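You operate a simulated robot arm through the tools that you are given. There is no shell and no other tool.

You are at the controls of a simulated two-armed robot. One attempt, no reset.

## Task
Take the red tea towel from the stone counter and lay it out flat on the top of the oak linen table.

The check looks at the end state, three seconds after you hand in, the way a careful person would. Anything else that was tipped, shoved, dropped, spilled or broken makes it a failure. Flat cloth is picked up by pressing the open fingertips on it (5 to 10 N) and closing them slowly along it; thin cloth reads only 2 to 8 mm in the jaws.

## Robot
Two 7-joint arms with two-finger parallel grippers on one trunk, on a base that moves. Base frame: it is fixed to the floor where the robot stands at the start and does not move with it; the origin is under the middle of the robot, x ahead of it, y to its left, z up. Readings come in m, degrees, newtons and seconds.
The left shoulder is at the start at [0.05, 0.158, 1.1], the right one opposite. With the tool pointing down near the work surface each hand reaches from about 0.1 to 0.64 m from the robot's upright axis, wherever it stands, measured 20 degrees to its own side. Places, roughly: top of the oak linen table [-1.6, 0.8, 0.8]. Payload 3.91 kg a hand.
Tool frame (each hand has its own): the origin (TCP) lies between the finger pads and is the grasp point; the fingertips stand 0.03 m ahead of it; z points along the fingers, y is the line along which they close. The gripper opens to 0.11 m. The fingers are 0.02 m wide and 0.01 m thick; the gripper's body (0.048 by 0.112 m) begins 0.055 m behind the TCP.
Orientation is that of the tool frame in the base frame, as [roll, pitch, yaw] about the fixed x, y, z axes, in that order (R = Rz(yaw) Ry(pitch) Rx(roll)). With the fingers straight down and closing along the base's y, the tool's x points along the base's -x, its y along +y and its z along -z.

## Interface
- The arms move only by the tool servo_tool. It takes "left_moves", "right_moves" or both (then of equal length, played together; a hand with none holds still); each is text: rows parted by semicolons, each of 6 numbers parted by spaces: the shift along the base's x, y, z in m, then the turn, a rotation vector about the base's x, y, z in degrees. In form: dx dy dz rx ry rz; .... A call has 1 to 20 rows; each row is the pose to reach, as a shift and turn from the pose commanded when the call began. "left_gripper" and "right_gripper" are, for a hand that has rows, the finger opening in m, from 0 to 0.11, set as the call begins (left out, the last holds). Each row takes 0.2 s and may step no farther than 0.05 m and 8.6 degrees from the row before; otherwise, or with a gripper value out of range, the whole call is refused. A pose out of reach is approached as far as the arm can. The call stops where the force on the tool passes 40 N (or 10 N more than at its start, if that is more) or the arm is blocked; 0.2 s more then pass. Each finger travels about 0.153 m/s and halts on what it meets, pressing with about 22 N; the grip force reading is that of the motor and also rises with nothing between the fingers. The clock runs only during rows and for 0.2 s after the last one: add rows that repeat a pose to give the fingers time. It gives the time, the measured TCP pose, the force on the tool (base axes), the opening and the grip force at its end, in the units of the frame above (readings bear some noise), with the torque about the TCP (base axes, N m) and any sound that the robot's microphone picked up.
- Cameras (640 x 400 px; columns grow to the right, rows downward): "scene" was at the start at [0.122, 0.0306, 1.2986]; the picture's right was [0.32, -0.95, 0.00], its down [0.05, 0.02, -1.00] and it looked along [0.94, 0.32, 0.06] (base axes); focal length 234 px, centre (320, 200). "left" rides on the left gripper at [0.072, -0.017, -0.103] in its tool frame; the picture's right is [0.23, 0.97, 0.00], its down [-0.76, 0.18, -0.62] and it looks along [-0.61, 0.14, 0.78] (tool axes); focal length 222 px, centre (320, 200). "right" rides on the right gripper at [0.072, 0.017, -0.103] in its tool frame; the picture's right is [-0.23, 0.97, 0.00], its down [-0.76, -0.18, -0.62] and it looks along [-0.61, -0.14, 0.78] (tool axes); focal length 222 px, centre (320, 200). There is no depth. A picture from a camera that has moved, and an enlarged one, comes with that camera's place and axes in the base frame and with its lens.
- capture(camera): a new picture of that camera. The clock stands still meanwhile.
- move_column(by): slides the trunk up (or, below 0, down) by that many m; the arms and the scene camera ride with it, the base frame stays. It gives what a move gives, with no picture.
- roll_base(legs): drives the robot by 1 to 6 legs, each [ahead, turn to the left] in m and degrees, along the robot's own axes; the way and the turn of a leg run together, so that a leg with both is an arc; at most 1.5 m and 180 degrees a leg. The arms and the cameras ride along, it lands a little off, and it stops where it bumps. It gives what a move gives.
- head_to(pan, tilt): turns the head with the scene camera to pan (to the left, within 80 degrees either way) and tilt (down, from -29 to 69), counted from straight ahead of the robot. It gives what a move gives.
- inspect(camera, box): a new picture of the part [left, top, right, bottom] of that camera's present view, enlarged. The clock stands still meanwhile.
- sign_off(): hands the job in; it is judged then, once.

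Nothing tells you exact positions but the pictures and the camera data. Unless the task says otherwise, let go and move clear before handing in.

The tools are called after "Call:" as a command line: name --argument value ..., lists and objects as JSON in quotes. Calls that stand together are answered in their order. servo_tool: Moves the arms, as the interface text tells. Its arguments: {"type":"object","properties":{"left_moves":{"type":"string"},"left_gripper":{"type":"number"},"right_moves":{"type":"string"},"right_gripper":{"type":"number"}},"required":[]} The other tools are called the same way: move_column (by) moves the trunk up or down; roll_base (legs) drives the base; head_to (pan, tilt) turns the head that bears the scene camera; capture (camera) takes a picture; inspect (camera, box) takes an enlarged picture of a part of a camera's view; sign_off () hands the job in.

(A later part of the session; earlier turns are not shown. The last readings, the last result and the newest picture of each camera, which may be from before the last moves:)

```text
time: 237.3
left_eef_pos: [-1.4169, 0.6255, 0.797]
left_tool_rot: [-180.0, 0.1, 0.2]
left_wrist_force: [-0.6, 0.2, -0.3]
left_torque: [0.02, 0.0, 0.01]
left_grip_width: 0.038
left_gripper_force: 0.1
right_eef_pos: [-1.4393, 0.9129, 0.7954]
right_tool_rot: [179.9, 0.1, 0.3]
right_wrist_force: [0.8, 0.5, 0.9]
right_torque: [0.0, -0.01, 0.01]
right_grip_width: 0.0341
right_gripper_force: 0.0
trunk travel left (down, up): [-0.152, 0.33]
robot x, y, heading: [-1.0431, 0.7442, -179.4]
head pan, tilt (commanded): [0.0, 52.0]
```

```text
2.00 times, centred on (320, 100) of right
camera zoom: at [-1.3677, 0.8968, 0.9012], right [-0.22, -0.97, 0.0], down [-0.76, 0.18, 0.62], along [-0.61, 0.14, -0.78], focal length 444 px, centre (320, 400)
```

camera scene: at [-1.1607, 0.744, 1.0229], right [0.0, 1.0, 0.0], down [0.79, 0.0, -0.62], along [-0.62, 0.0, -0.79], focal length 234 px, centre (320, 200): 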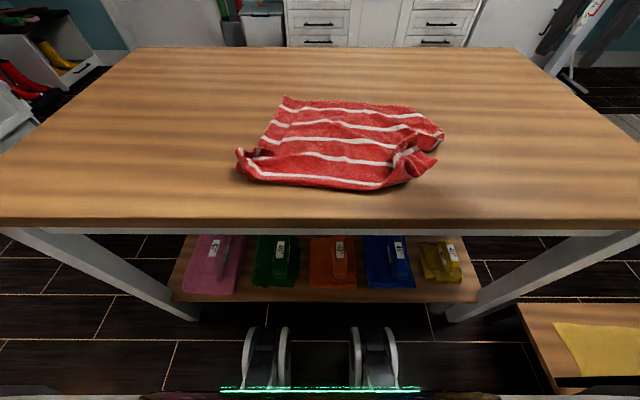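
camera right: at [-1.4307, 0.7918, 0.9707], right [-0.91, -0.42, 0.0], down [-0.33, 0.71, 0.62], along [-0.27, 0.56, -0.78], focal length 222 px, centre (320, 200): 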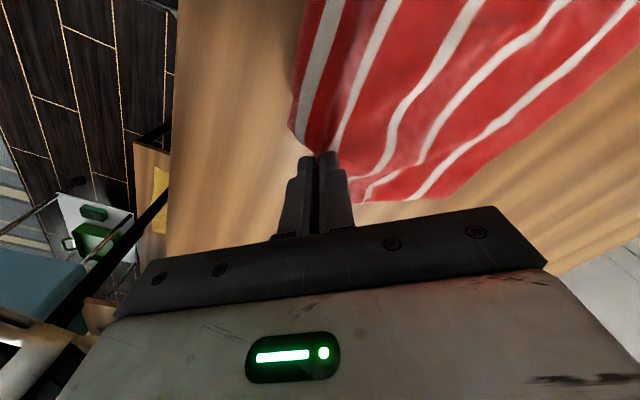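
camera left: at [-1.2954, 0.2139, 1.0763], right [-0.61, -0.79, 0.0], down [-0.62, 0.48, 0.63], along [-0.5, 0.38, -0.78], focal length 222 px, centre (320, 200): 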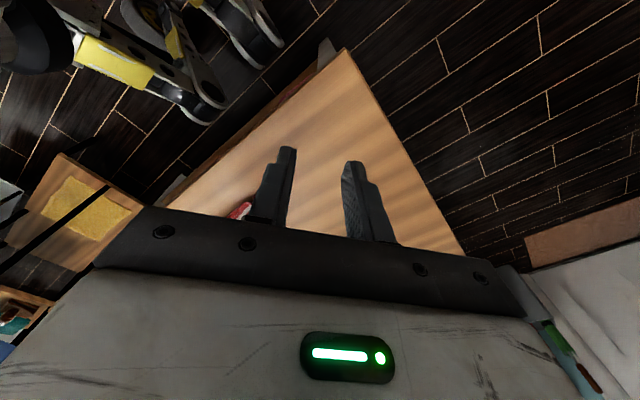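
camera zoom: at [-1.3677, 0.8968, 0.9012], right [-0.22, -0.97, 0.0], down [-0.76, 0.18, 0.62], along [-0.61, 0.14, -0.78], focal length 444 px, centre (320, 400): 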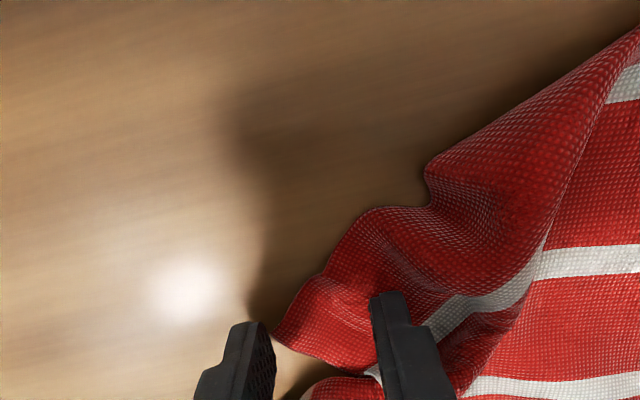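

Both pairs of fingers straddle the corner tips. I make contact and close slowly.

Call:
servo_tool --left_moves "0 0 -0.002 0 0 0; 0 0 -0.004 0 0 0; 0 0 -0.005 0 0 0; 0 0 -0.005 0 0 0" --right_moves "0 0 -0.0015 0 0 0; 0 0 -0.003 0 0 0; 0 0 -0.004 0 0 0; 0 0 -0.004 0 0 0"

```text
time: 238.3
left_eef_pos: [-1.4181, 0.6255, 0.7924]
left_tool_rot: [180.0, 0.4, 0.3]
left_wrist_force: [0.8, 0.7, 4.4]
left_torque: [0.06, -0.04, 0.0]
left_grip_width: 0.0379
left_gripper_force: 0.2
right_eef_pos: [-1.4401, 0.9126, 0.7924]
right_tool_rot: [180.0, 0.1, 0.2]
right_wrist_force: [-1.3, 0.4, 0.1]
right_torque: [-0.01, 0.0, 0.01]
right_grip_width: 0.034
right_gripper_force: 0.0
trunk travel left (down, up): [-0.152, 0.33]
robot x, y, heading: [-1.048, 0.7429, -179.7]
head pan, tilt (commanded): [0.0, 52.0]
```

Call:
servo_tool --left_moves "0 0 -0.0003 0 0 0; 0 0 -0.0003 0 0 0; 0 0 -0.0003 0 0 0" --right_moves "0 0 -0.001 0 0 0; 0 0 -0.002 0 0 0; 0 0 -0.0022 0 0 0" --left_gripper 0.03

Call:
servo_tool --left_moves "0 0 0 0 0 0; 0 0 0 0 0 0" --right_moves "0 0 0 0 0 0; 0 0 0 0 0 0" --left_gripper 0.022 --right_gripper 0.025

Call:
servo_tool --left_moves "0 0 0 0 0 0; 0 0 0 0 0 0" --right_moves "0 0 0 0 0 0; 0 0 0 0 0 0" --left_gripper 0.014 --right_gripper 0.017

Call:
servo_tool --left_moves "0 0 0 0 0 0; 0 0 0 0 0 0" --right_moves "0 0 0 0 0 0; 0 0 0 0 0 0" --left_gripper 0.008 --right_gripper 0.009

Call:
servo_tool --left_moves "0 0 0 0 0 0; 0 0 0 0 0 0; 0 0 0 0 0 0; 0 0 0 0 0 0" --right_moves "0 0 0 0 0 0; 0 0 0 0 0 0; 0 0 0 0 0 0; 0 0 0 0 0 0" --left_gripper 0.0 --right_gripper 0.0

Call:
capture --camera "scene"

```text
time: 239.1
left_eef_pos: [-1.4178, 0.6248, 0.7917]
left_tool_rot: [-179.9, 0.2, 0.3]
left_wrist_force: [0.1, 0.7, 3.5]
left_torque: [0.08, 0.0, 0.03]
left_grip_width: 0.0306
left_gripper_force: 1.1
right_eef_pos: [-1.4402, 0.913, 0.7918]
right_tool_rot: [180.0, 0.2, 0.2]
right_wrist_force: [1.4, 0.3, 7.9]
right_torque: [-0.18, -0.02, 0.04]
right_grip_width: 0.0342
right_gripper_force: 0.0
trunk travel left (down, up): [-0.152, 0.33]
robot x, y, heading: [-1.0451, 0.7422, -179.8]
head pan, tilt (commanded): [0.0, 52.0]
```

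```text
time: 239.7
left_eef_pos: [-1.4167, 0.6231, 0.793]
left_tool_rot: [180.0, 0.2, 0.3]
left_wrist_force: [-0.9, -1.3, 4.4]
left_torque: [0.04, -0.05, -0.03]
left_grip_width: 0.0213
left_gripper_force: 0.1
right_eef_pos: [-1.4406, 0.9131, 0.7911]
right_tool_rot: [180.0, 0.2, 0.1]
right_wrist_force: [-0.2, 2.3, 10.9]
right_torque: [-0.13, 0.08, -0.02]
right_grip_width: 0.024
right_gripper_force: 0.0
trunk travel left (down, up): [-0.152, 0.33]
robot x, y, heading: [-1.0429, 0.7417, -179.5]
head pan, tilt (commanded): [0.0, 52.0]
```

```text
time: 240.3
left_eef_pos: [-1.4173, 0.6246, 0.7925]
left_tool_rot: [180.0, 0.2, 0.3]
left_wrist_force: [-0.6, -0.7, 3.6]
left_torque: [0.05, -0.02, -0.02]
left_grip_width: 0.0138
left_gripper_force: 0.0
right_eef_pos: [-1.4408, 0.9121, 0.7914]
right_tool_rot: [179.9, 0.2, 0.3]
right_wrist_force: [0.1, 1.5, 12.3]
right_torque: [-0.14, 0.1, -0.03]
right_grip_width: 0.0164
right_gripper_force: 0.0
trunk travel left (down, up): [-0.152, 0.33]
robot x, y, heading: [-1.0426, 0.7442, -180.0]
head pan, tilt (commanded): [0.0, 52.0]
```

```text
time: 240.9
left_eef_pos: [-1.4179, 0.6265, 0.7941]
left_tool_rot: [179.9, 0.2, 0.3]
left_wrist_force: [-0.9, 0.1, 3.6]
left_torque: [0.07, -0.02, 0.02]
left_grip_width: 0.0083
left_gripper_force: 0.8
right_eef_pos: [-1.4402, 0.9123, 0.7906]
right_tool_rot: [179.9, 0.2, 0.1]
right_wrist_force: [-0.2, 0.1, 11.6]
right_torque: [-0.15, 0.06, -0.03]
right_grip_width: 0.0088
right_gripper_force: 0.0
trunk travel left (down, up): [-0.152, 0.33]
robot x, y, heading: [-1.0431, 0.7433, -179.7]
head pan, tilt (commanded): [0.0, 52.0]
```

```text
time: 241.9
left_eef_pos: [-1.4184, 0.6243, 0.7909]
left_tool_rot: [180.0, 0.3, 0.4]
left_wrist_force: [-0.3, 2.6, 3.6]
left_torque: [0.12, -0.06, 0.04]
left_grip_width: 0.0027
left_gripper_force: 22.0
right_eef_pos: [-1.4403, 0.9126, 0.792]
right_tool_rot: [179.9, 0.1, 0.3]
right_wrist_force: [0.0, -2.9, 11.7]
right_torque: [-0.24, 0.05, 0.04]
right_grip_width: 0.0023
right_gripper_force: 21.7
trunk travel left (down, up): [-0.152, 0.33]
robot x, y, heading: [-1.0448, 0.7422, -179.8]
head pan, tilt (commanded): [0.0, 52.0]
```

```text
taken
camera scene: at [-1.16, 0.7437, 1.023], right [0.0, 1.0, 0.0], down [0.79, 0.0, -0.62], along [-0.62, 0.0, -0.79], focal length 234 px, centre (320, 200)
```

scene: 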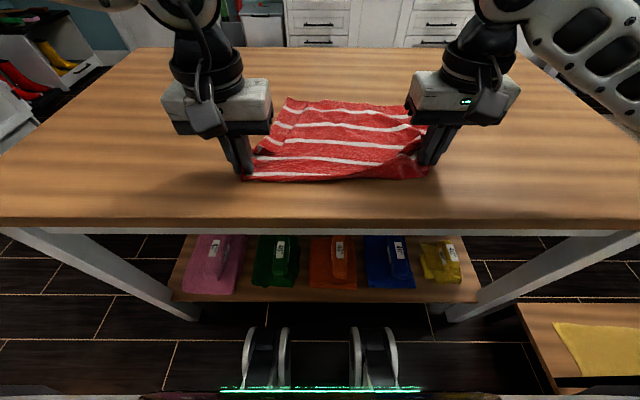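

Both tips are gripped cleanly now. The surest way to clear all pleats and tucks is to lift this near hem fully, let the towel hang flat, and lay it again with the hem taut. I raise it with the trunk and arms.

Call:
move_column --by 0.2

Call:
servo_tool --left_moves "0.005 -0.005 0.03 0 0 0; 0.005 -0.01 0.06 0 0 0; 0.005 -0.013 0.09 0 0 0; 0.005 -0.015 0.11 0 0 0; 0.005 -0.015 0.11 0 0 0" --right_moves "0.01 0.005 0.03 0 0 0; 0.02 0.01 0.06 0 0 0; 0.026 0.013 0.09 0 0 0; 0.027 0.015 0.11 0 0 0; 0.027 0.015 0.11 0 0 0"

Call:
capture --camera "scene"

```text
time: 244.1
left_eef_pos: [-1.4176, 0.6249, 0.9921]
left_tool_rot: [180.0, 0.1, 0.3]
left_wrist_force: [-0.1, 0.2, 0.0]
left_torque: [-0.01, -0.02, 0.01]
left_grip_width: 0.0025
left_gripper_force: 21.7
right_eef_pos: [-1.4408, 0.9136, 0.9901]
right_tool_rot: [-180.0, 0.1, 0.1]
right_wrist_force: [0.4, -0.4, 1.0]
right_torque: [-0.05, -0.05, 0.0]
right_grip_width: 0.0021
right_gripper_force: 21.5
trunk travel left (down, up): [-0.352, 0.13]
robot x, y, heading: [-1.0451, 0.7446, -179.7]
head pan, tilt (commanded): [0.0, 52.0]
```

```text
time: 245.2
left_eef_pos: [-1.4115, 0.6097, 1.1039]
left_tool_rot: [-180.0, 0.2, 0.2]
left_wrist_force: [0.1, 7.3, 0.1]
left_torque: [0.21, 0.02, 0.09]
left_grip_width: 0.0028
left_gripper_force: 22.8
right_eef_pos: [-1.4139, 0.9271, 1.1006]
right_tool_rot: [179.9, 0.1, 0.2]
right_wrist_force: [-0.4, -8.1, -0.2]
right_torque: [-0.22, -0.01, -0.03]
right_grip_width: 0.0022
right_gripper_force: 21.9
trunk travel left (down, up): [-0.352, 0.13]
robot x, y, heading: [-1.0432, 0.7427, -179.5]
head pan, tilt (commanded): [0.0, 52.0]
```

```text
taken
camera scene: at [-1.1608, 0.744, 1.2229], right [0.0, 1.0, 0.0], down [0.79, 0.0, -0.62], along [-0.62, 0.0, -0.79], focal length 234 px, centre (320, 200)
```

scene: 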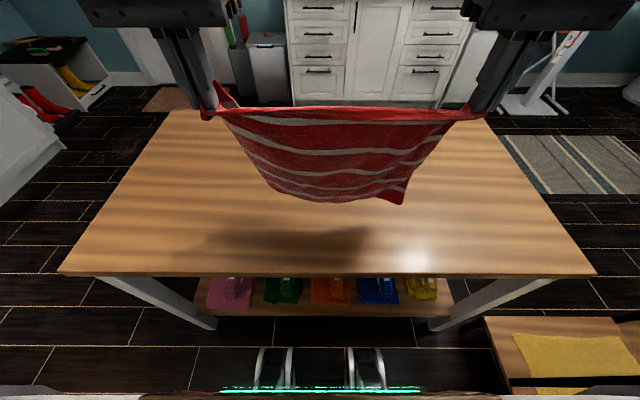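

The towel hangs from a taut hem, 0.317 m between the hands. I zoom in to check it hangs clean.

Call:
inspect --camera "scene" --box '[180, 70, 500, 230]'

Call:
capture --camera "left"

Call:
capture --camera "right"

```text
2.00 times, centred on (340, 150) of scene
camera zoom: at [-1.1608, 0.744, 1.2229], right [0.0, 1.0, 0.0], down [0.79, 0.0, -0.62], along [-0.62, 0.0, -0.79], focal length 468 px, centre (280, 300)
```

zoom: 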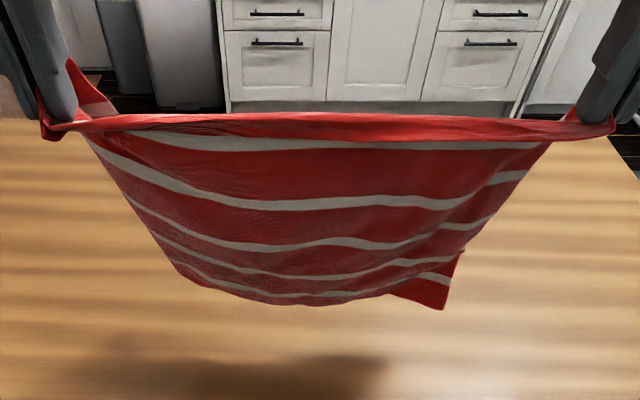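

```text
taken
camera left: at [-1.3386, 0.6261, 1.2058], right [0.23, -0.97, 0.0], down [-0.76, -0.18, 0.62], along [-0.61, -0.14, -0.78], focal length 222 px, centre (320, 200)
```

left: 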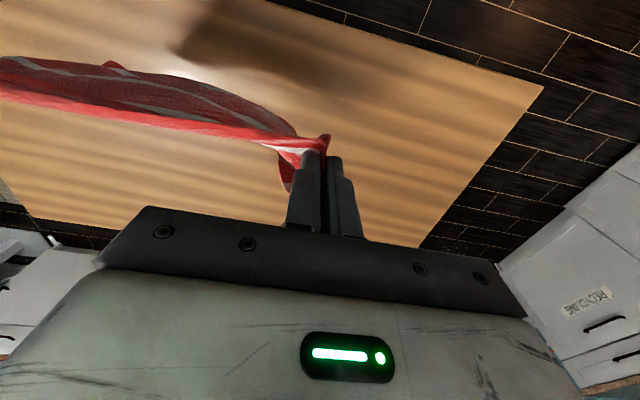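

```text
taken
camera right: at [-1.3414, 0.9118, 1.2057], right [-0.22, -0.97, 0.0], down [-0.76, 0.18, 0.62], along [-0.61, 0.14, -0.78], focal length 222 px, centre (320, 200)
```

right: 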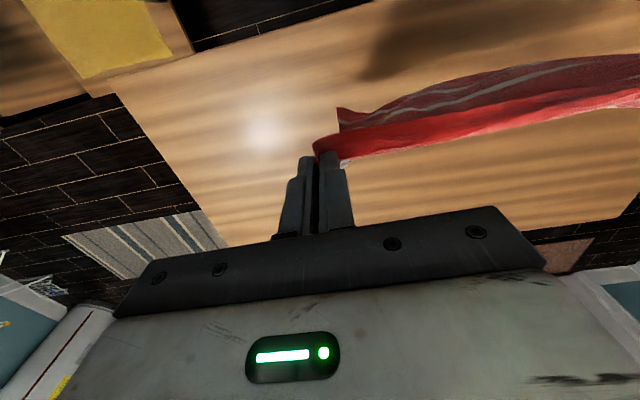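

It hangs clean with all five stripes visible and only small corner curls. I now reach forward in careful steps with growing tilt, shifting slightly left for the left arm's comfort.

Call:
servo_tool --left_moves "-0.02 -0.004 -0.005 0 4 0; -0.04 -0.008 -0.01 0 8 0; -0.06 -0.012 -0.015 0 12 0; -0.08 -0.018 -0.02 0 16 0; -0.1 -0.022 -0.025 0 20 0; -0.1 -0.022 -0.025 0 20 0" --right_moves "-0.02 -0.006 -0.005 0 4 0; -0.04 -0.012 -0.01 0 8 0; -0.06 -0.017 -0.015 0 12 0; -0.08 -0.023 -0.02 0 16 0; -0.098 -0.027 -0.022 0 20 0; -0.098 -0.027 -0.022 0 20 0"

Call:
servo_tool --left_moves "-0.015 0 0 0 3 0; -0.03 0 0 0 6 0; -0.04 0 0 0 9 0; -0.05 0 0 0 12 0; -0.05 0 0 0 12 0" --right_moves "-0.015 0 0 0 3 0; -0.03 0 0 0 6 0; -0.04 0 0 0 9 0; -0.05 0 0 0 12 0; -0.05 0 0 0 12 0"

```text
time: 246.7
left_eef_pos: [-1.5129, 0.5875, 1.0776]
left_tool_rot: [-179.9, 20.2, 0.2]
left_wrist_force: [-0.1, 3.5, 0.2]
left_torque: [0.13, 0.0, 0.02]
left_grip_width: 0.0029
left_gripper_force: 21.6
right_eef_pos: [-1.5122, 0.9003, 1.0772]
right_tool_rot: [180.0, 20.1, 0.3]
right_wrist_force: [0.3, -3.5, 0.0]
right_torque: [-0.12, 0.01, -0.01]
right_grip_width: 0.0021
right_gripper_force: 22.3
trunk travel left (down, up): [-0.352, 0.13]
robot x, y, heading: [-1.0413, 0.7435, -179.5]
head pan, tilt (commanded): [0.0, 52.0]
```

```text
time: 247.8
left_eef_pos: [-1.5639, 0.5893, 1.0788]
left_tool_rot: [-179.8, 32.2, 0.3]
left_wrist_force: [0.3, 2.6, -0.3]
left_torque: [0.13, -0.01, -0.03]
left_grip_width: 0.0026
left_gripper_force: 21.9
right_eef_pos: [-1.5618, 0.9013, 1.0794]
right_tool_rot: [-180.0, 32.2, 0.3]
right_wrist_force: [-0.2, -3.0, -0.4]
right_torque: [-0.12, -0.03, 0.04]
right_grip_width: 0.002
right_gripper_force: 21.9
trunk travel left (down, up): [-0.352, 0.13]
robot x, y, heading: [-1.0413, 0.7395, -179.7]
head pan, tilt (commanded): [0.0, 52.0]
```

Both moves went without warnings and the grips hold. I continue forward in small steps.

Call:
servo_tool --left_moves "-0.01 0 0 0 3 0; -0.02 0 0 0 6 0; -0.03 0 0 0 9 0; -0.03 0 0 0 9 0" --right_moves "-0.01 0 0 0 3 0; -0.02 0 0 0 6 0; -0.03 0 0 0 9 0; -0.03 0 0 0 9 0"

Call:
servo_tool --left_moves "-0.01 0 0 0 3 0; -0.02 0 0 0 6 0; -0.03 0 0 0 9 0; -0.03 0 0 0 9 0" --right_moves "-0.01 0 0 0 3 0; -0.02 0 0 0 6 0; -0.03 0 0 0 9 0; -0.03 0 0 0 9 0"

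```text
time: 248.8
left_eef_pos: [-1.5933, 0.5887, 1.0763]
left_tool_rot: [-179.8, 41.2, 0.4]
left_wrist_force: [0.1, 4.2, -0.4]
left_torque: [0.09, -0.01, -0.06]
left_grip_width: 0.003
left_gripper_force: 22.2
right_eef_pos: [-1.5922, 0.9001, 1.0792]
right_tool_rot: [-179.7, 41.1, 0.3]
right_wrist_force: [0.1, -3.7, 0.1]
right_torque: [-0.08, -0.04, 0.04]
right_grip_width: 0.0025
right_gripper_force: 22.4
trunk travel left (down, up): [-0.352, 0.13]
robot x, y, heading: [-1.0443, 0.7422, -179.6]
head pan, tilt (commanded): [0.0, 52.0]
```

```text
time: 249.8
left_eef_pos: [-1.6237, 0.589, 1.0765]
left_tool_rot: [-179.7, 50.2, 0.4]
left_wrist_force: [0.5, 2.7, -0.1]
left_torque: [0.07, -0.01, -0.01]
left_grip_width: 0.0027
left_gripper_force: 21.7
right_eef_pos: [-1.6213, 0.9014, 1.0793]
right_tool_rot: [-179.8, 50.1, 0.4]
right_wrist_force: [0.1, -3.4, 0.4]
right_torque: [-0.11, -0.02, 0.08]
right_grip_width: 0.0023
right_gripper_force: 22.0
trunk travel left (down, up): [-0.352, 0.13]
robot x, y, heading: [-1.0463, 0.7395, -179.7]
head pan, tilt (commanded): [0.0, 52.0]
```

Call:
servo_tool --left_moves "-0.01 0 0 0 2 0; -0.02 0 0 0 4 0; -0.03 0 0 0 6 0; -0.03 0 0 0 6 0" --right_moves "-0.01 0 0 0 2 0; -0.02 0 0 0 4 0; -0.03 0 0 0 6 0; -0.03 0 0 0 6 0"

Call:
head_to --pan 0 --tilt 42

Call:
inspect --camera "scene" --box '[180, 40, 460, 215]'

```text
time: 250.8
left_eef_pos: [-1.6533, 0.5879, 1.0768]
left_tool_rot: [-179.6, 56.1, 0.4]
left_wrist_force: [0.4, 2.6, -0.1]
left_torque: [0.06, -0.01, -0.07]
left_grip_width: 0.0027
left_gripper_force: 21.8
right_eef_pos: [-1.6516, 0.9013, 1.0801]
right_tool_rot: [-179.7, 56.1, 0.4]
right_wrist_force: [0.4, -2.9, -0.1]
right_torque: [-0.09, -0.01, 0.06]
right_grip_width: 0.0023
right_gripper_force: 21.9
trunk travel left (down, up): [-0.352, 0.13]
robot x, y, heading: [-1.0469, 0.7399, -179.7]
head pan, tilt (commanded): [0.0, 52.0]
```

```text
time: 251.6
left_eef_pos: [-1.6531, 0.5878, 1.0767]
left_tool_rot: [-179.6, 56.1, 0.4]
left_wrist_force: [0.0, 3.8, -0.5]
left_torque: [0.08, -0.02, -0.08]
left_grip_width: 0.0025
left_gripper_force: 21.8
right_eef_pos: [-1.6511, 0.9006, 1.0795]
right_tool_rot: [-179.8, 56.0, 0.4]
right_wrist_force: [0.4, -2.9, -0.1]
right_torque: [-0.09, -0.03, 0.1]
right_grip_width: 0.0024
right_gripper_force: 22.4
trunk travel left (down, up): [-0.352, 0.13]
robot x, y, heading: [-1.0423, 0.7409, -179.6]
head pan, tilt (commanded): [0.0, 42.0]
```

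```text
2.29 times, centred on (320, 128) of scene
camera zoom: at [-1.1693, 0.7439, 1.2367], right [0.0, 1.0, 0.0], down [0.67, 0.0, -0.74], along [-0.74, 0.0, -0.67], focal length 535 px, centre (320, 366)
```

zoom: 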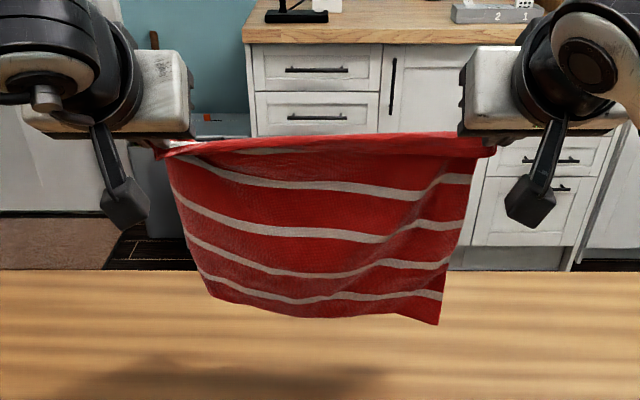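

A very clean hang: all stripes level, both lower corners free. I lower until the far hem touches.

Call:
move_column --by -0.09

Call:
inspect --camera "scene" --box '[180, 20, 460, 195]'

```text
time: 252.8
left_eef_pos: [-1.6535, 0.588, 0.9876]
left_tool_rot: [-179.5, 56.2, 0.6]
left_wrist_force: [-0.2, 3.3, 0.1]
left_torque: [0.05, -0.03, -0.07]
left_grip_width: 0.0027
left_gripper_force: 22.0
right_eef_pos: [-1.651, 0.9002, 0.9914]
right_tool_rot: [-179.6, 56.0, 0.5]
right_wrist_force: [-0.2, -2.3, 0.5]
right_torque: [-0.05, 0.0, 0.09]
right_grip_width: 0.002
right_gripper_force: 22.7
trunk travel left (down, up): [-0.262, 0.22]
robot x, y, heading: [-1.0454, 0.7405, -180.0]
head pan, tilt (commanded): [0.0, 42.0]
```

```text
2.29 times, centred on (320, 108) of scene
camera zoom: at [-1.1691, 0.7439, 1.1468], right [0.0, 1.0, 0.0], down [0.67, 0.0, -0.74], along [-0.74, 0.0, -0.67], focal length 535 px, centre (320, 411)
```

zoom: 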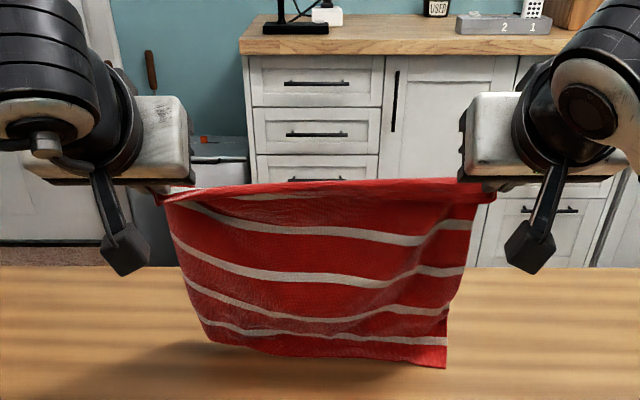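

The far hem is just touching. I start alternating pull-back and lowering.

Call:
servo_tool --left_moves "0.012 0 0 0 -3 0; 0.025 0 0 0 -6 0" --right_moves "0.012 0 0 0 -3 0; 0.025 0 0 0 -6 0"

Call:
move_column --by -0.035

Call:
servo_tool --left_moves "0.018 0 0 0 -4 0; 0.035 0 0 0 -8 0" --right_moves "0.018 0 0 0 -4 0; 0.035 0 0 0 -8 0"

Call:
move_column --by -0.035

Call:
inspect --camera "scene" --box '[180, 20, 460, 195]'

```text
time: 253.4
left_eef_pos: [-1.627, 0.5866, 0.9867]
left_tool_rot: [-179.8, 50.1, 0.4]
left_wrist_force: [0.0, 3.4, -0.4]
left_torque: [0.12, -0.02, -0.03]
left_grip_width: 0.0027
left_gripper_force: 22.3
right_eef_pos: [-1.6259, 0.9012, 0.9892]
right_tool_rot: [-179.8, 50.0, 0.3]
right_wrist_force: [-0.8, -3.8, -1.1]
right_torque: [-0.1, -0.04, 0.08]
right_grip_width: 0.0023
right_gripper_force: 21.9
trunk travel left (down, up): [-0.262, 0.22]
robot x, y, heading: [-1.0406, 0.743, -179.8]
head pan, tilt (commanded): [0.0, 42.0]
```

```text
time: 254.2
left_eef_pos: [-1.6271, 0.5882, 0.9515]
left_tool_rot: [-179.7, 50.2, 0.3]
left_wrist_force: [0.3, 3.4, 0.5]
left_torque: [0.08, -0.03, -0.04]
left_grip_width: 0.0028
left_gripper_force: 21.9
right_eef_pos: [-1.6262, 0.9008, 0.9543]
right_tool_rot: [-179.8, 50.1, 0.4]
right_wrist_force: [-0.2, -3.9, -0.2]
right_torque: [-0.1, -0.01, 0.1]
right_grip_width: 0.0023
right_gripper_force: 22.4
trunk travel left (down, up): [-0.227, 0.255]
robot x, y, heading: [-1.0441, 0.7415, -179.7]
head pan, tilt (commanded): [0.0, 42.0]
```

```text
time: 254.8
left_eef_pos: [-1.5929, 0.5862, 0.9516]
left_tool_rot: [-179.8, 42.1, 0.4]
left_wrist_force: [-0.4, 3.4, 0.0]
left_torque: [0.1, -0.03, -0.06]
left_grip_width: 0.0027
left_gripper_force: 21.8
right_eef_pos: [-1.591, 0.9014, 0.9548]
right_tool_rot: [-179.8, 42.1, 0.3]
right_wrist_force: [0.1, -3.9, -0.3]
right_torque: [-0.1, -0.03, 0.05]
right_grip_width: 0.0022
right_gripper_force: 21.7
trunk travel left (down, up): [-0.227, 0.255]
robot x, y, heading: [-1.0458, 0.741, -179.6]
head pan, tilt (commanded): [0.0, 42.0]
```

```text
time: 255.6
left_eef_pos: [-1.5936, 0.5866, 0.9168]
left_tool_rot: [-179.7, 42.2, 0.4]
left_wrist_force: [-0.2, 4.2, -0.5]
left_torque: [0.12, 0.02, -0.04]
left_grip_width: 0.0028
left_gripper_force: 21.9
right_eef_pos: [-1.5911, 0.9009, 0.9191]
right_tool_rot: [-179.9, 42.0, 0.3]
right_wrist_force: [-0.1, -5.3, 0.6]
right_torque: [-0.09, 0.02, 0.05]
right_grip_width: 0.0022
right_gripper_force: 22.2
trunk travel left (down, up): [-0.192, 0.29]
robot x, y, heading: [-1.0422, 0.7415, -179.9]
head pan, tilt (commanded): [0.0, 42.0]
```

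```text
2.29 times, centred on (320, 108) of scene
camera zoom: at [-1.1691, 0.7439, 1.0768], right [0.0, 1.0, 0.0], down [0.67, 0.0, -0.74], along [-0.74, 0.0, -0.67], focal length 535 px, centre (320, 411)
```

zoom: 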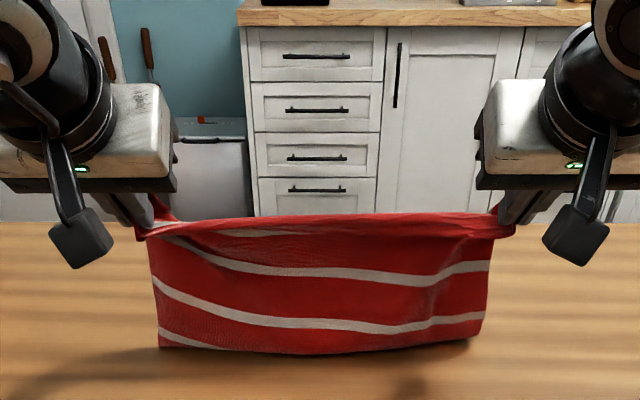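

It's laying down evenly. I continue with the next cycles.

Call:
servo_tool --left_moves "0.02 0 0 0 -4.5 0; 0.04 0 0 0 -9 0" --right_moves "0.02 0 0 0 -4.5 0; 0.04 0 0 0 -9 0"

Call:
move_column --by -0.035

Call:
servo_tool --left_moves "0.02 0 0 0 -4.5 0; 0.04 0 0 0 -9 0" --right_moves "0.02 0 0 0 -4.5 0; 0.04 0 0 0 -9 0"

Call:
move_column --by -0.035

Call:
servo_tool --left_moves "0.02 0 0 0 -5 0; 0.04 0 0 0 -10 0" --right_moves "0.02 0 0 0 -5 0; 0.04 0 0 0 -10 0"

Call:
inspect --camera "scene" --box '[180, 40, 460, 215]'

```text
time: 256.2
left_eef_pos: [-1.5533, 0.5857, 0.9165]
left_tool_rot: [-179.9, 33.1, 0.2]
left_wrist_force: [-0.4, 5.2, -0.7]
left_torque: [0.14, 0.01, -0.05]
left_grip_width: 0.0028
left_gripper_force: 21.8
right_eef_pos: [-1.5513, 0.9021, 0.9206]
right_tool_rot: [-179.9, 33.0, 0.3]
right_wrist_force: [-0.1, -5.5, 0.0]
right_torque: [-0.13, -0.05, 0.08]
right_grip_width: 0.0022
right_gripper_force: 21.8
trunk travel left (down, up): [-0.192, 0.29]
robot x, y, heading: [-1.0441, 0.7451, -179.6]
head pan, tilt (commanded): [0.0, 42.0]
```

```text
time: 257.0
left_eef_pos: [-1.5524, 0.5867, 0.8819]
left_tool_rot: [-179.8, 33.2, 0.3]
left_wrist_force: [-0.4, 5.6, -0.9]
left_torque: [0.16, -0.01, -0.05]
left_grip_width: 0.0027
left_gripper_force: 21.5
right_eef_pos: [-1.5515, 0.9022, 0.8855]
right_tool_rot: [-180.0, 33.1, 0.3]
right_wrist_force: [-0.5, -5.2, 0.3]
right_torque: [-0.17, -0.01, 0.08]
right_grip_width: 0.0024
right_gripper_force: 22.6
trunk travel left (down, up): [-0.157, 0.325]
robot x, y, heading: [-1.044, 0.7441, -179.6]
head pan, tilt (commanded): [0.0, 42.0]
```

```text
time: 257.6
left_eef_pos: [-1.5134, 0.5853, 0.8829]
left_tool_rot: [-179.9, 24.1, 0.2]
left_wrist_force: [-0.8, 5.7, 0.3]
left_torque: [0.18, 0.0, -0.07]
left_grip_width: 0.0029
left_gripper_force: 22.0
right_eef_pos: [-1.5114, 0.9013, 0.8855]
right_tool_rot: [-179.9, 23.9, 0.3]
right_wrist_force: [0.0, -4.9, -0.2]
right_torque: [-0.16, -0.02, 0.0]
right_grip_width: 0.002
right_gripper_force: 21.6
trunk travel left (down, up): [-0.157, 0.325]
robot x, y, heading: [-1.0445, 0.7408, -179.5]
head pan, tilt (commanded): [0.0, 42.0]
```

```text
time: 258.4
left_eef_pos: [-1.5141, 0.5848, 0.8463]
left_tool_rot: [-179.8, 24.2, 0.3]
left_wrist_force: [-1.4, 5.1, 0.9]
left_torque: [0.14, -0.02, -0.04]
left_grip_width: 0.0025
left_gripper_force: 22.3
right_eef_pos: [-1.5122, 0.9023, 0.8499]
right_tool_rot: [180.0, 24.0, 0.2]
right_wrist_force: [0.5, -5.8, -0.5]
right_torque: [-0.19, 0.01, 0.01]
right_grip_width: 0.0022
right_gripper_force: 21.5
trunk travel left (down, up): [-0.122, 0.36]
robot x, y, heading: [-1.0462, 0.7402, -179.7]
head pan, tilt (commanded): [0.0, 42.0]
```

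```text
time: 259.0
left_eef_pos: [-1.4754, 0.5851, 0.8469]
left_tool_rot: [-180.0, 14.1, 0.3]
left_wrist_force: [0.0, 5.7, 0.5]
left_torque: [0.18, 0.0, 0.02]
left_grip_width: 0.0025
left_gripper_force: 21.9
right_eef_pos: [-1.4708, 0.9013, 0.8496]
right_tool_rot: [-180.0, 14.0, 0.3]
right_wrist_force: [0.6, -5.1, 0.1]
right_torque: [-0.17, -0.06, 0.01]
right_grip_width: 0.0022
right_gripper_force: 21.8
trunk travel left (down, up): [-0.122, 0.36]
robot x, y, heading: [-1.0454, 0.7427, -179.5]
head pan, tilt (commanded): [0.0, 42.0]
```

```text
2.29 times, centred on (320, 128) of scene
camera zoom: at [-1.1693, 0.7439, 1.0068], right [0.0, 1.0, 0.0], down [0.67, 0.0, -0.74], along [-0.74, 0.0, -0.67], focal length 535 px, centre (320, 366)
```

zoom: 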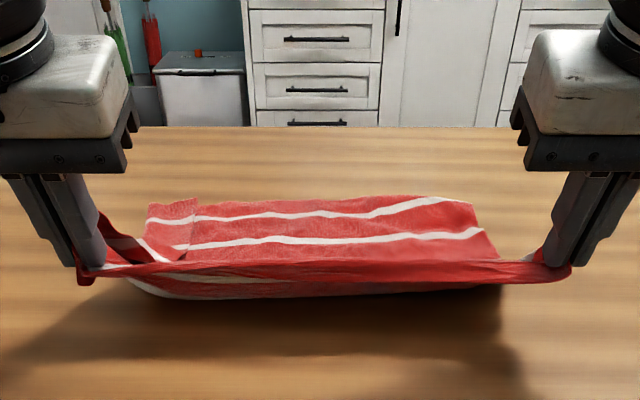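

Nearly done. I lower the rest and draw the hem back to lay the last part.

Call:
move_column --by -0.03

Call:
servo_tool --left_moves "0.015 0 0 0 -5 0; 0.03 0 0 0 -10 0; 0.04 0 0 0 -14 0" --right_moves "0.015 0 0 0 -5 0; 0.03 0 0 0 -10 0; 0.04 0 0 0 -14 0"

Call:
move_column --by -0.015

Call:
inspect --camera "scene" --box '[160, 60, 480, 260]'

```text
time: 259.7
left_eef_pos: [-1.4741, 0.585, 0.8183]
left_tool_rot: [-179.9, 14.1, 0.3]
left_wrist_force: [-0.6, 6.3, 0.6]
left_torque: [0.17, -0.02, -0.01]
left_grip_width: 0.0027
left_gripper_force: 22.1
right_eef_pos: [-1.4705, 0.8995, 0.8202]
right_tool_rot: [-180.0, 14.1, 0.2]
right_wrist_force: [-0.2, -5.7, 0.5]
right_torque: [-0.15, 0.0, 0.01]
right_grip_width: 0.0023
right_gripper_force: 22.3
trunk travel left (down, up): [-0.092, 0.39]
robot x, y, heading: [-1.0461, 0.7441, -180.0]
head pan, tilt (commanded): [0.0, 42.0]
```

```text
time: 260.5
left_eef_pos: [-1.434, 0.5853, 0.8151]
left_tool_rot: [180.0, 0.1, 0.3]
left_wrist_force: [-0.6, 5.5, -0.3]
left_torque: [0.16, 0.01, 0.04]
left_grip_width: 0.003
left_gripper_force: 21.8
right_eef_pos: [-1.4311, 0.9002, 0.8206]
right_tool_rot: [179.9, 0.0, 0.1]
right_wrist_force: [-1.1, -5.0, -1.2]
right_torque: [-0.16, 0.02, -0.01]
right_grip_width: 0.0022
right_gripper_force: 21.5
trunk travel left (down, up): [-0.092, 0.39]
robot x, y, heading: [-1.0417, 0.7474, -179.7]
head pan, tilt (commanded): [0.0, 42.0]
```

```text
time: 261.1
left_eef_pos: [-1.4335, 0.5849, 0.8013]
left_tool_rot: [180.0, 0.1, 0.3]
left_wrist_force: [0.2, 6.3, -0.8]
left_torque: [0.19, 0.01, 0.06]
left_grip_width: 0.0027
left_gripper_force: 22.0
right_eef_pos: [-1.4301, 0.9012, 0.8049]
right_tool_rot: [179.9, 0.1, 0.1]
right_wrist_force: [-0.9, -6.0, -0.1]
right_torque: [-0.18, -0.02, -0.04]
right_grip_width: 0.0023
right_gripper_force: 22.1
trunk travel left (down, up): [-0.077, 0.405]
robot x, y, heading: [-1.0423, 0.7452, -179.8]
head pan, tilt (commanded): [0.0, 42.0]
```

```text
2.00 times, centred on (320, 160) of scene
camera zoom: at [-1.1692, 0.7439, 0.9617], right [0.0, 1.0, 0.0], down [0.67, 0.0, -0.74], along [-0.74, 0.0, -0.67], focal length 468 px, centre (320, 280)
```

zoom: 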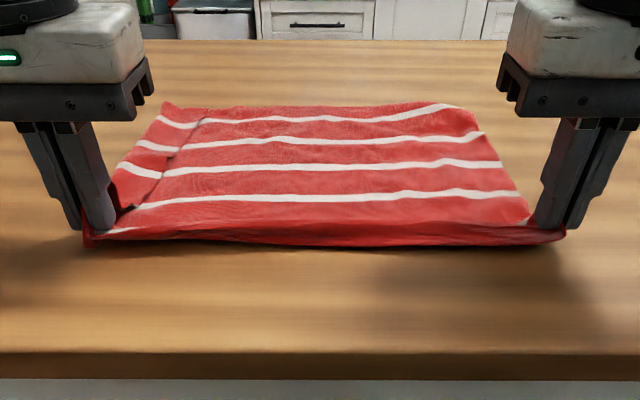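

The towel is laid out evenly. I draw the hem back 3 cm more to take up slack and lower to the table.

Call:
servo_tool --left_moves "0.01 0 -0.001 0 0 0; 0.02 0 -0.002 0 0 0; 0.03 0 -0.003 0 0 0; 0.03 0 -0.004 0 0 0" --right_moves "0.01 0 -0.002 0 0 0; 0.02 0 -0.004 0 0 0; 0.03 0 -0.006 0 0 0; 0.03 0 -0.007 0 0 0"

Call:
inspect --camera "scene" --box '[160, 60, 480, 260]'

```text
time: 262.1
left_eef_pos: [-1.4042, 0.5838, 0.7973]
left_tool_rot: [180.0, 0.2, 0.2]
left_wrist_force: [-0.6, 5.3, -0.5]
left_torque: [0.21, 0.0, 0.04]
left_grip_width: 0.0028
left_gripper_force: 22.5
right_eef_pos: [-1.4007, 0.9013, 0.7978]
right_tool_rot: [179.9, 0.1, 0.3]
right_wrist_force: [0.3, -5.4, 0.5]
right_torque: [-0.19, -0.01, -0.04]
right_grip_width: 0.0023
right_gripper_force: 21.7
trunk travel left (down, up): [-0.077, 0.405]
robot x, y, heading: [-1.0465, 0.7425, -179.9]
head pan, tilt (commanded): [0.0, 42.0]
```

```text
2.00 times, centred on (320, 160) of scene
camera zoom: at [-1.1692, 0.7439, 0.9618], right [0.0, 1.0, 0.0], down [0.67, 0.0, -0.74], along [-0.74, 0.0, -0.67], focal length 468 px, centre (320, 280)
```

zoom: 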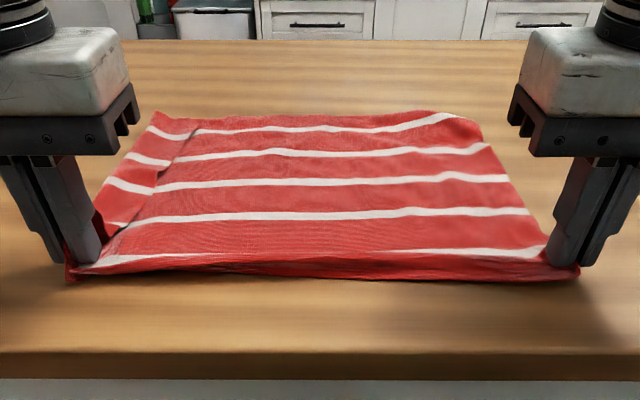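

All five stripes lie straight and the cloth is flat except the narrow left pleat. I press lightly and open slowly to release the two corners.

Call:
servo_tool --left_moves "0 0.002 -0.002 0 0 0; 0 0.003 -0.003 0 0 0; 0 0.003 -0.004 0 0 0" --right_moves "0 -0.002 -0.002 0 0 0; 0 -0.003 -0.004 0 0 0; 0 -0.003 -0.005 0 0 0"

Call:
servo_tool --left_moves "0 0 0 0 0 0; 0 0 0 0 0 0" --right_moves "0 0 0 0 0 0; 0 0 0 0 0 0" --left_gripper 0.01 --right_gripper 0.01

Call:
servo_tool --left_moves "0 0 0 0 0 0; 0 0 0 0 0 0" --right_moves "0 0 0 0 0 0; 0 0 0 0 0 0" --left_gripper 0.02 --right_gripper 0.02

Call:
servo_tool --left_moves "0 0 0 0 0 0; 0 0 0 0 0 0" --right_moves "0 0 0 0 0 0; 0 0 0 0 0 0" --left_gripper 0.035 --right_gripper 0.035

Call:
inspect --camera "left" --box '[160, 0, 480, 200]'

Call:
inspect --camera "right" --box '[160, 0, 480, 200]'

```text
time: 262.9
left_eef_pos: [-1.4046, 0.588, 0.7924]
left_tool_rot: [180.0, 0.1, 0.2]
left_wrist_force: [1.4, 1.6, 2.2]
left_torque: [0.06, -0.07, 0.01]
left_grip_width: 0.0028
left_gripper_force: 22.1
right_eef_pos: [-1.4003, 0.8982, 0.7941]
right_tool_rot: [180.0, 0.0, 0.2]
right_wrist_force: [-1.0, -1.5, 1.3]
right_torque: [-0.09, 0.02, 0.0]
right_grip_width: 0.0022
right_gripper_force: 22.6
trunk travel left (down, up): [-0.077, 0.405]
robot x, y, heading: [-1.0433, 0.7433, -179.6]
head pan, tilt (commanded): [0.0, 42.0]
```

```text
time: 263.6
left_eef_pos: [-1.4036, 0.5873, 0.793]
left_tool_rot: [179.9, 0.2, 0.3]
left_wrist_force: [1.0, -0.4, 1.2]
left_torque: [0.02, -0.02, -0.01]
left_grip_width: 0.0098
left_gripper_force: 0.0
right_eef_pos: [-1.4007, 0.8983, 0.7934]
right_tool_rot: [180.0, 0.1, 0.2]
right_wrist_force: [-0.9, 0.0, 0.4]
right_torque: [-0.04, -0.02, 0.0]
right_grip_width: 0.0098
right_gripper_force: 0.1
trunk travel left (down, up): [-0.077, 0.405]
robot x, y, heading: [-1.0443, 0.7429, -179.5]
head pan, tilt (commanded): [0.0, 42.0]
```

```text
time: 264.1
left_eef_pos: [-1.404, 0.5865, 0.7929]
left_tool_rot: [-180.0, 0.2, 0.3]
left_wrist_force: [0.1, 0.1, 0.7]
left_torque: [0.04, 0.0, 0.03]
left_grip_width: 0.0198
left_gripper_force: 0.2
right_eef_pos: [-1.4017, 0.8976, 0.7937]
right_tool_rot: [-179.9, 0.1, 0.3]
right_wrist_force: [-0.1, 0.1, -0.4]
right_torque: [-0.01, 0.01, 0.03]
right_grip_width: 0.0201
right_gripper_force: 0.1
trunk travel left (down, up): [-0.077, 0.405]
robot x, y, heading: [-1.0442, 0.7409, -179.6]
head pan, tilt (commanded): [0.0, 42.0]
```

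```text
time: 264.8
left_eef_pos: [-1.4047, 0.5859, 0.7933]
left_tool_rot: [180.0, 0.1, 0.4]
left_wrist_force: [0.7, 0.2, 0.7]
left_torque: [0.03, -0.04, 0.0]
left_grip_width: 0.0349
left_gripper_force: 0.1
right_eef_pos: [-1.402, 0.8969, 0.7934]
right_tool_rot: [-179.9, 0.0, 0.2]
right_wrist_force: [0.5, 0.1, 1.3]
right_torque: [0.0, -0.01, -0.02]
right_grip_width: 0.035
right_gripper_force: 0.1
trunk travel left (down, up): [-0.077, 0.405]
robot x, y, heading: [-1.0407, 0.743, -179.4]
head pan, tilt (commanded): [0.0, 42.0]
```

```text
2.00 times, centred on (320, 100) of left
camera zoom: at [-1.3312, 0.6037, 0.8955], right [0.23, -0.97, 0.0], down [-0.76, -0.18, 0.63], along [-0.61, -0.14, -0.78], focal length 444 px, centre (320, 400)
```

zoom: 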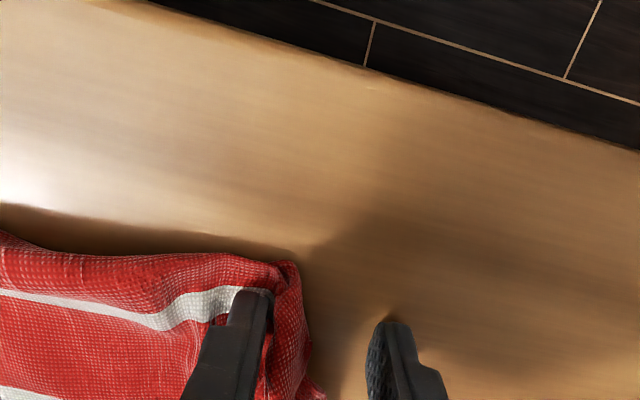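

```text
2.00 times, centred on (320, 100) of right
camera zoom: at [-1.3293, 0.8812, 0.8975], right [-0.22, -0.97, 0.0], down [-0.76, 0.18, 0.62], along [-0.61, 0.14, -0.78], focal length 444 px, centre (320, 400)
```

zoom: 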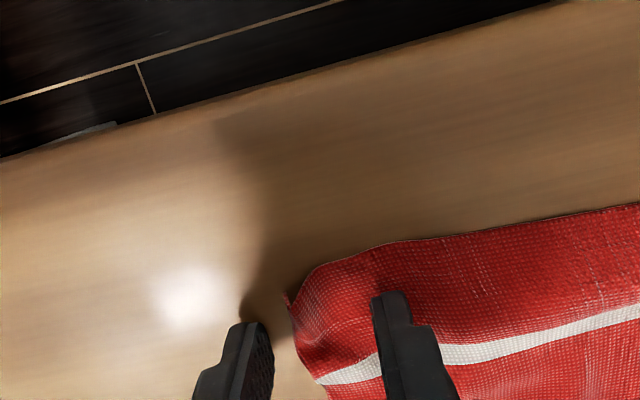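

Both corners released and lying well. I lift both hands straight up and away, then look from higher.

Call:
servo_tool --left_moves "0 0 0.01 0 0 0; 0 0 0.03 0 0 0; 0 0 0.06 0 0 0; 0.01 -0.02 0.1 0 0 0; 0.02 -0.05 0.13 0 0 0; 0.03 -0.08 0.15 0 0 0; 0.03 -0.1 0.17 0 0 0" --right_moves "0 0 0.01 0 0 0; 0 0 0.03 0 0 0; 0 0 0.06 0 0 0; 0.01 0.02 0.1 0 0 0; 0.02 0.05 0.13 0 0 0; 0.03 0.08 0.15 0 0 0; 0.03 0.1 0.17 0 0 0"

Call:
move_column --by 0.25

Call:
head_to --pan 0 --tilt 54

Call:
capture --camera "scene"

Call:
inspect --camera "scene" --box '[210, 110, 430, 260]'

```text
time: 266.4
left_eef_pos: [-1.3764, 0.4857, 0.963]
left_tool_rot: [180.0, 0.1, 0.3]
left_wrist_force: [-0.9, -0.1, 0.2]
left_torque: [-0.03, 0.0, 0.03]
left_grip_width: 0.0351
left_gripper_force: 0.0
right_eef_pos: [-1.3722, 0.9994, 0.9628]
right_tool_rot: [179.9, 0.0, 0.4]
right_wrist_force: [-0.8, -0.2, 0.2]
right_torque: [-0.01, 0.0, 0.01]
right_grip_width: 0.035
right_gripper_force: 0.1
trunk travel left (down, up): [-0.077, 0.405]
robot x, y, heading: [-1.0426, 0.7423, -179.7]
head pan, tilt (commanded): [0.0, 42.0]
```

```text
time: 268.9
left_eef_pos: [-1.3767, 0.4859, 1.2123]
left_tool_rot: [-180.0, 0.1, 0.3]
left_wrist_force: [-0.4, -0.1, 0.2]
left_torque: [0.02, 0.02, 0.01]
left_grip_width: 0.0351
left_gripper_force: 0.1
right_eef_pos: [-1.3715, 0.9989, 1.2126]
right_tool_rot: [179.9, 0.1, 0.2]
right_wrist_force: [0.1, -0.8, 0.7]
right_torque: [-0.02, 0.02, -0.02]
right_grip_width: 0.0349
right_gripper_force: 0.1
trunk travel left (down, up): [-0.327, 0.155]
robot x, y, heading: [-1.0442, 0.7427, -179.5]
head pan, tilt (commanded): [0.0, 42.0]
```

```text
time: 269.7
left_eef_pos: [-1.3764, 0.4858, 1.2133]
left_tool_rot: [-180.0, 0.1, 0.3]
left_wrist_force: [-0.2, 0.5, -0.6]
left_torque: [0.01, 0.0, 0.01]
left_grip_width: 0.0348
left_gripper_force: 0.1
right_eef_pos: [-1.3724, 0.9995, 1.2119]
right_tool_rot: [-180.0, 0.1, 0.2]
right_wrist_force: [0.0, 0.2, -0.6]
right_torque: [-0.02, 0.02, -0.02]
right_grip_width: 0.0351
right_gripper_force: 0.1
trunk travel left (down, up): [-0.327, 0.155]
robot x, y, heading: [-1.0444, 0.7445, -179.7]
head pan, tilt (commanded): [0.0, 54.0]
```

```text
taken
camera scene: at [-1.1588, 0.7439, 1.1953], right [0.0, 1.0, 0.0], down [0.81, 0.0, -0.59], along [-0.59, 0.0, -0.81], focal length 234 px, centre (320, 200)
```

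scene: 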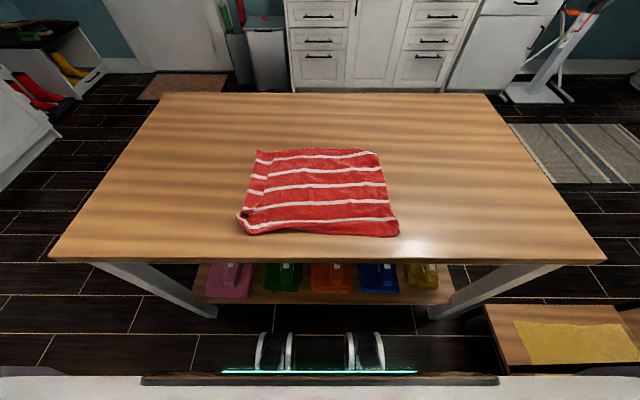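

```text
2.67 times, centred on (320, 185) of scene
camera zoom: at [-1.1588, 0.7439, 1.1953], right [0.0, 1.0, 0.0], down [0.81, 0.0, -0.59], along [-0.59, 0.0, -0.81], focal length 624 px, centre (320, 240)
```

zoom: 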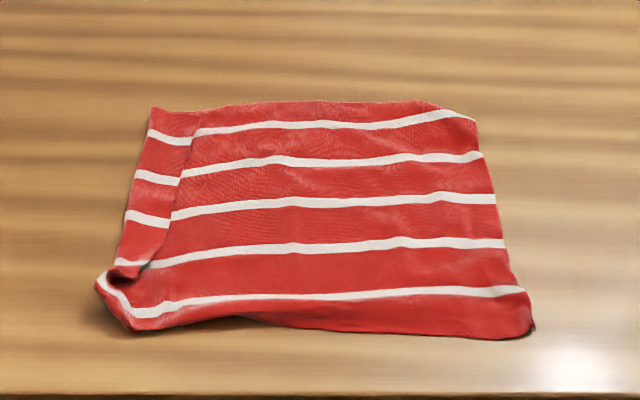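

The towel is now almost entirely flat; what remains is a narrow pleat at the left edge, a small curl at the near-left corner, and a small tuck at the far-right corner. I'll anchor the middle with the right fingertips and drag the left strip outward with the left fingertips.

Call:
move_column --by -0.2

Call:
servo_tool --left_moves "-0.02 0.02 -0.02 0 0 0; -0.05 0.04 -0.04 0 3 0; -0.08 0.06 -0.06 0 6 0; -0.11 0.08 -0.08 0 9 0; -0.13 0.095 -0.11 0 12 0; -0.14 0.1 -0.14 0 14 0; -0.145 0.104 -0.165 0 15 0; -0.145 0.104 -0.18 0 15 0; -0.145 0.104 -0.18 0 15 0" --right_moves "-0.015 -0.025 -0.02 0 0 0; -0.03 -0.06 -0.03 0 0 0; -0.05 -0.1 -0.04 0 0 0; -0.07 -0.135 -0.06 0 0 0; -0.09 -0.17 -0.08 0 0 0; -0.11 -0.2 -0.1 0 0 0; -0.12 -0.22 -0.13 0 0 0; -0.125 -0.225 -0.16 0 0 0; -0.125 -0.225 -0.18 0 0 0" --left_gripper 0.0 --right_gripper 0.0

Call:
capture --camera "scene"

Call:
inspect --camera "left" --box '[160, 0, 480, 200]'

```text
time: 271.8
left_eef_pos: [-1.3771, 0.4859, 1.0132]
left_tool_rot: [180.0, 0.2, 0.2]
left_wrist_force: [-0.5, 0.4, 0.0]
left_torque: [0.02, 0.01, 0.0]
left_grip_width: 0.0351
left_gripper_force: 0.0
right_eef_pos: [-1.3718, 0.9991, 1.0125]
right_tool_rot: [-180.0, 0.0, 0.2]
right_wrist_force: [0.8, 0.3, -0.6]
right_torque: [0.0, 0.01, 0.01]
right_grip_width: 0.0349
right_gripper_force: 0.1
trunk travel left (down, up): [-0.127, 0.355]
robot x, y, heading: [-1.043, 0.742, -179.8]
head pan, tilt (commanded): [0.0, 54.0]
```

```text
time: 273.8
left_eef_pos: [-1.5207, 0.5888, 0.8317]
left_tool_rot: [-179.9, 15.1, 0.4]
left_wrist_force: [0.7, 0.1, 0.0]
left_torque: [-0.02, 0.01, 0.01]
left_grip_width: 0.0005
left_gripper_force: 22.3
right_eef_pos: [-1.4981, 0.7741, 0.8321]
right_tool_rot: [179.9, 0.1, 0.1]
right_wrist_force: [0.3, -0.3, -0.5]
right_torque: [-0.01, 0.04, 0.02]
right_grip_width: 0.0001
right_gripper_force: 22.4
trunk travel left (down, up): [-0.127, 0.355]
robot x, y, heading: [-1.0449, 0.7437, -179.7]
head pan, tilt (commanded): [0.0, 54.0]
```

```text
taken
camera scene: at [-1.1588, 0.7439, 0.9953], right [0.0, 1.0, 0.0], down [0.81, 0.0, -0.59], along [-0.59, 0.0, -0.81], focal length 234 px, centre (320, 200)
```

scene: 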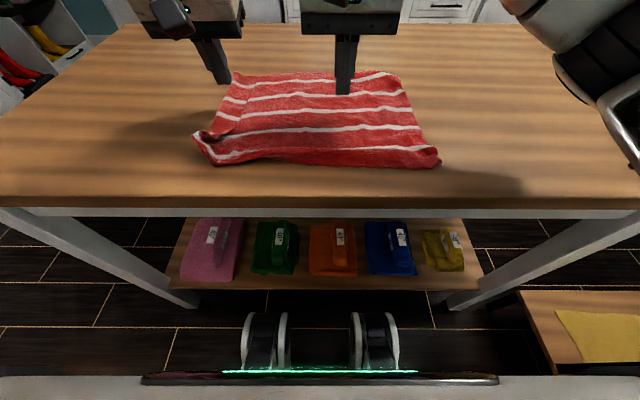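

```text
2.00 times, centred on (320, 100) of left
camera zoom: at [-1.4241, 0.6059, 0.9119], right [0.22, -0.97, -0.06], down [-0.57, -0.18, 0.8], along [-0.79, -0.14, -0.6], focal length 444 px, centre (320, 400)
```

zoom: 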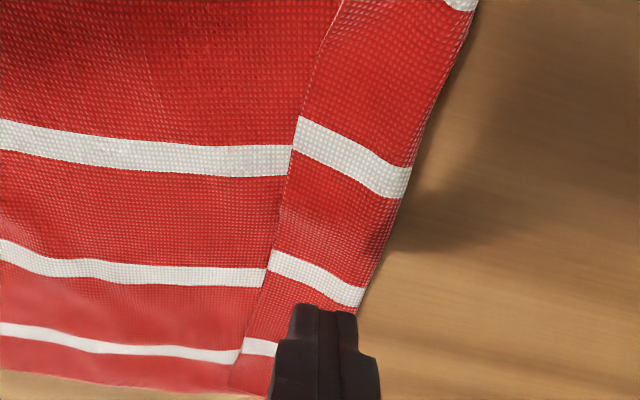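

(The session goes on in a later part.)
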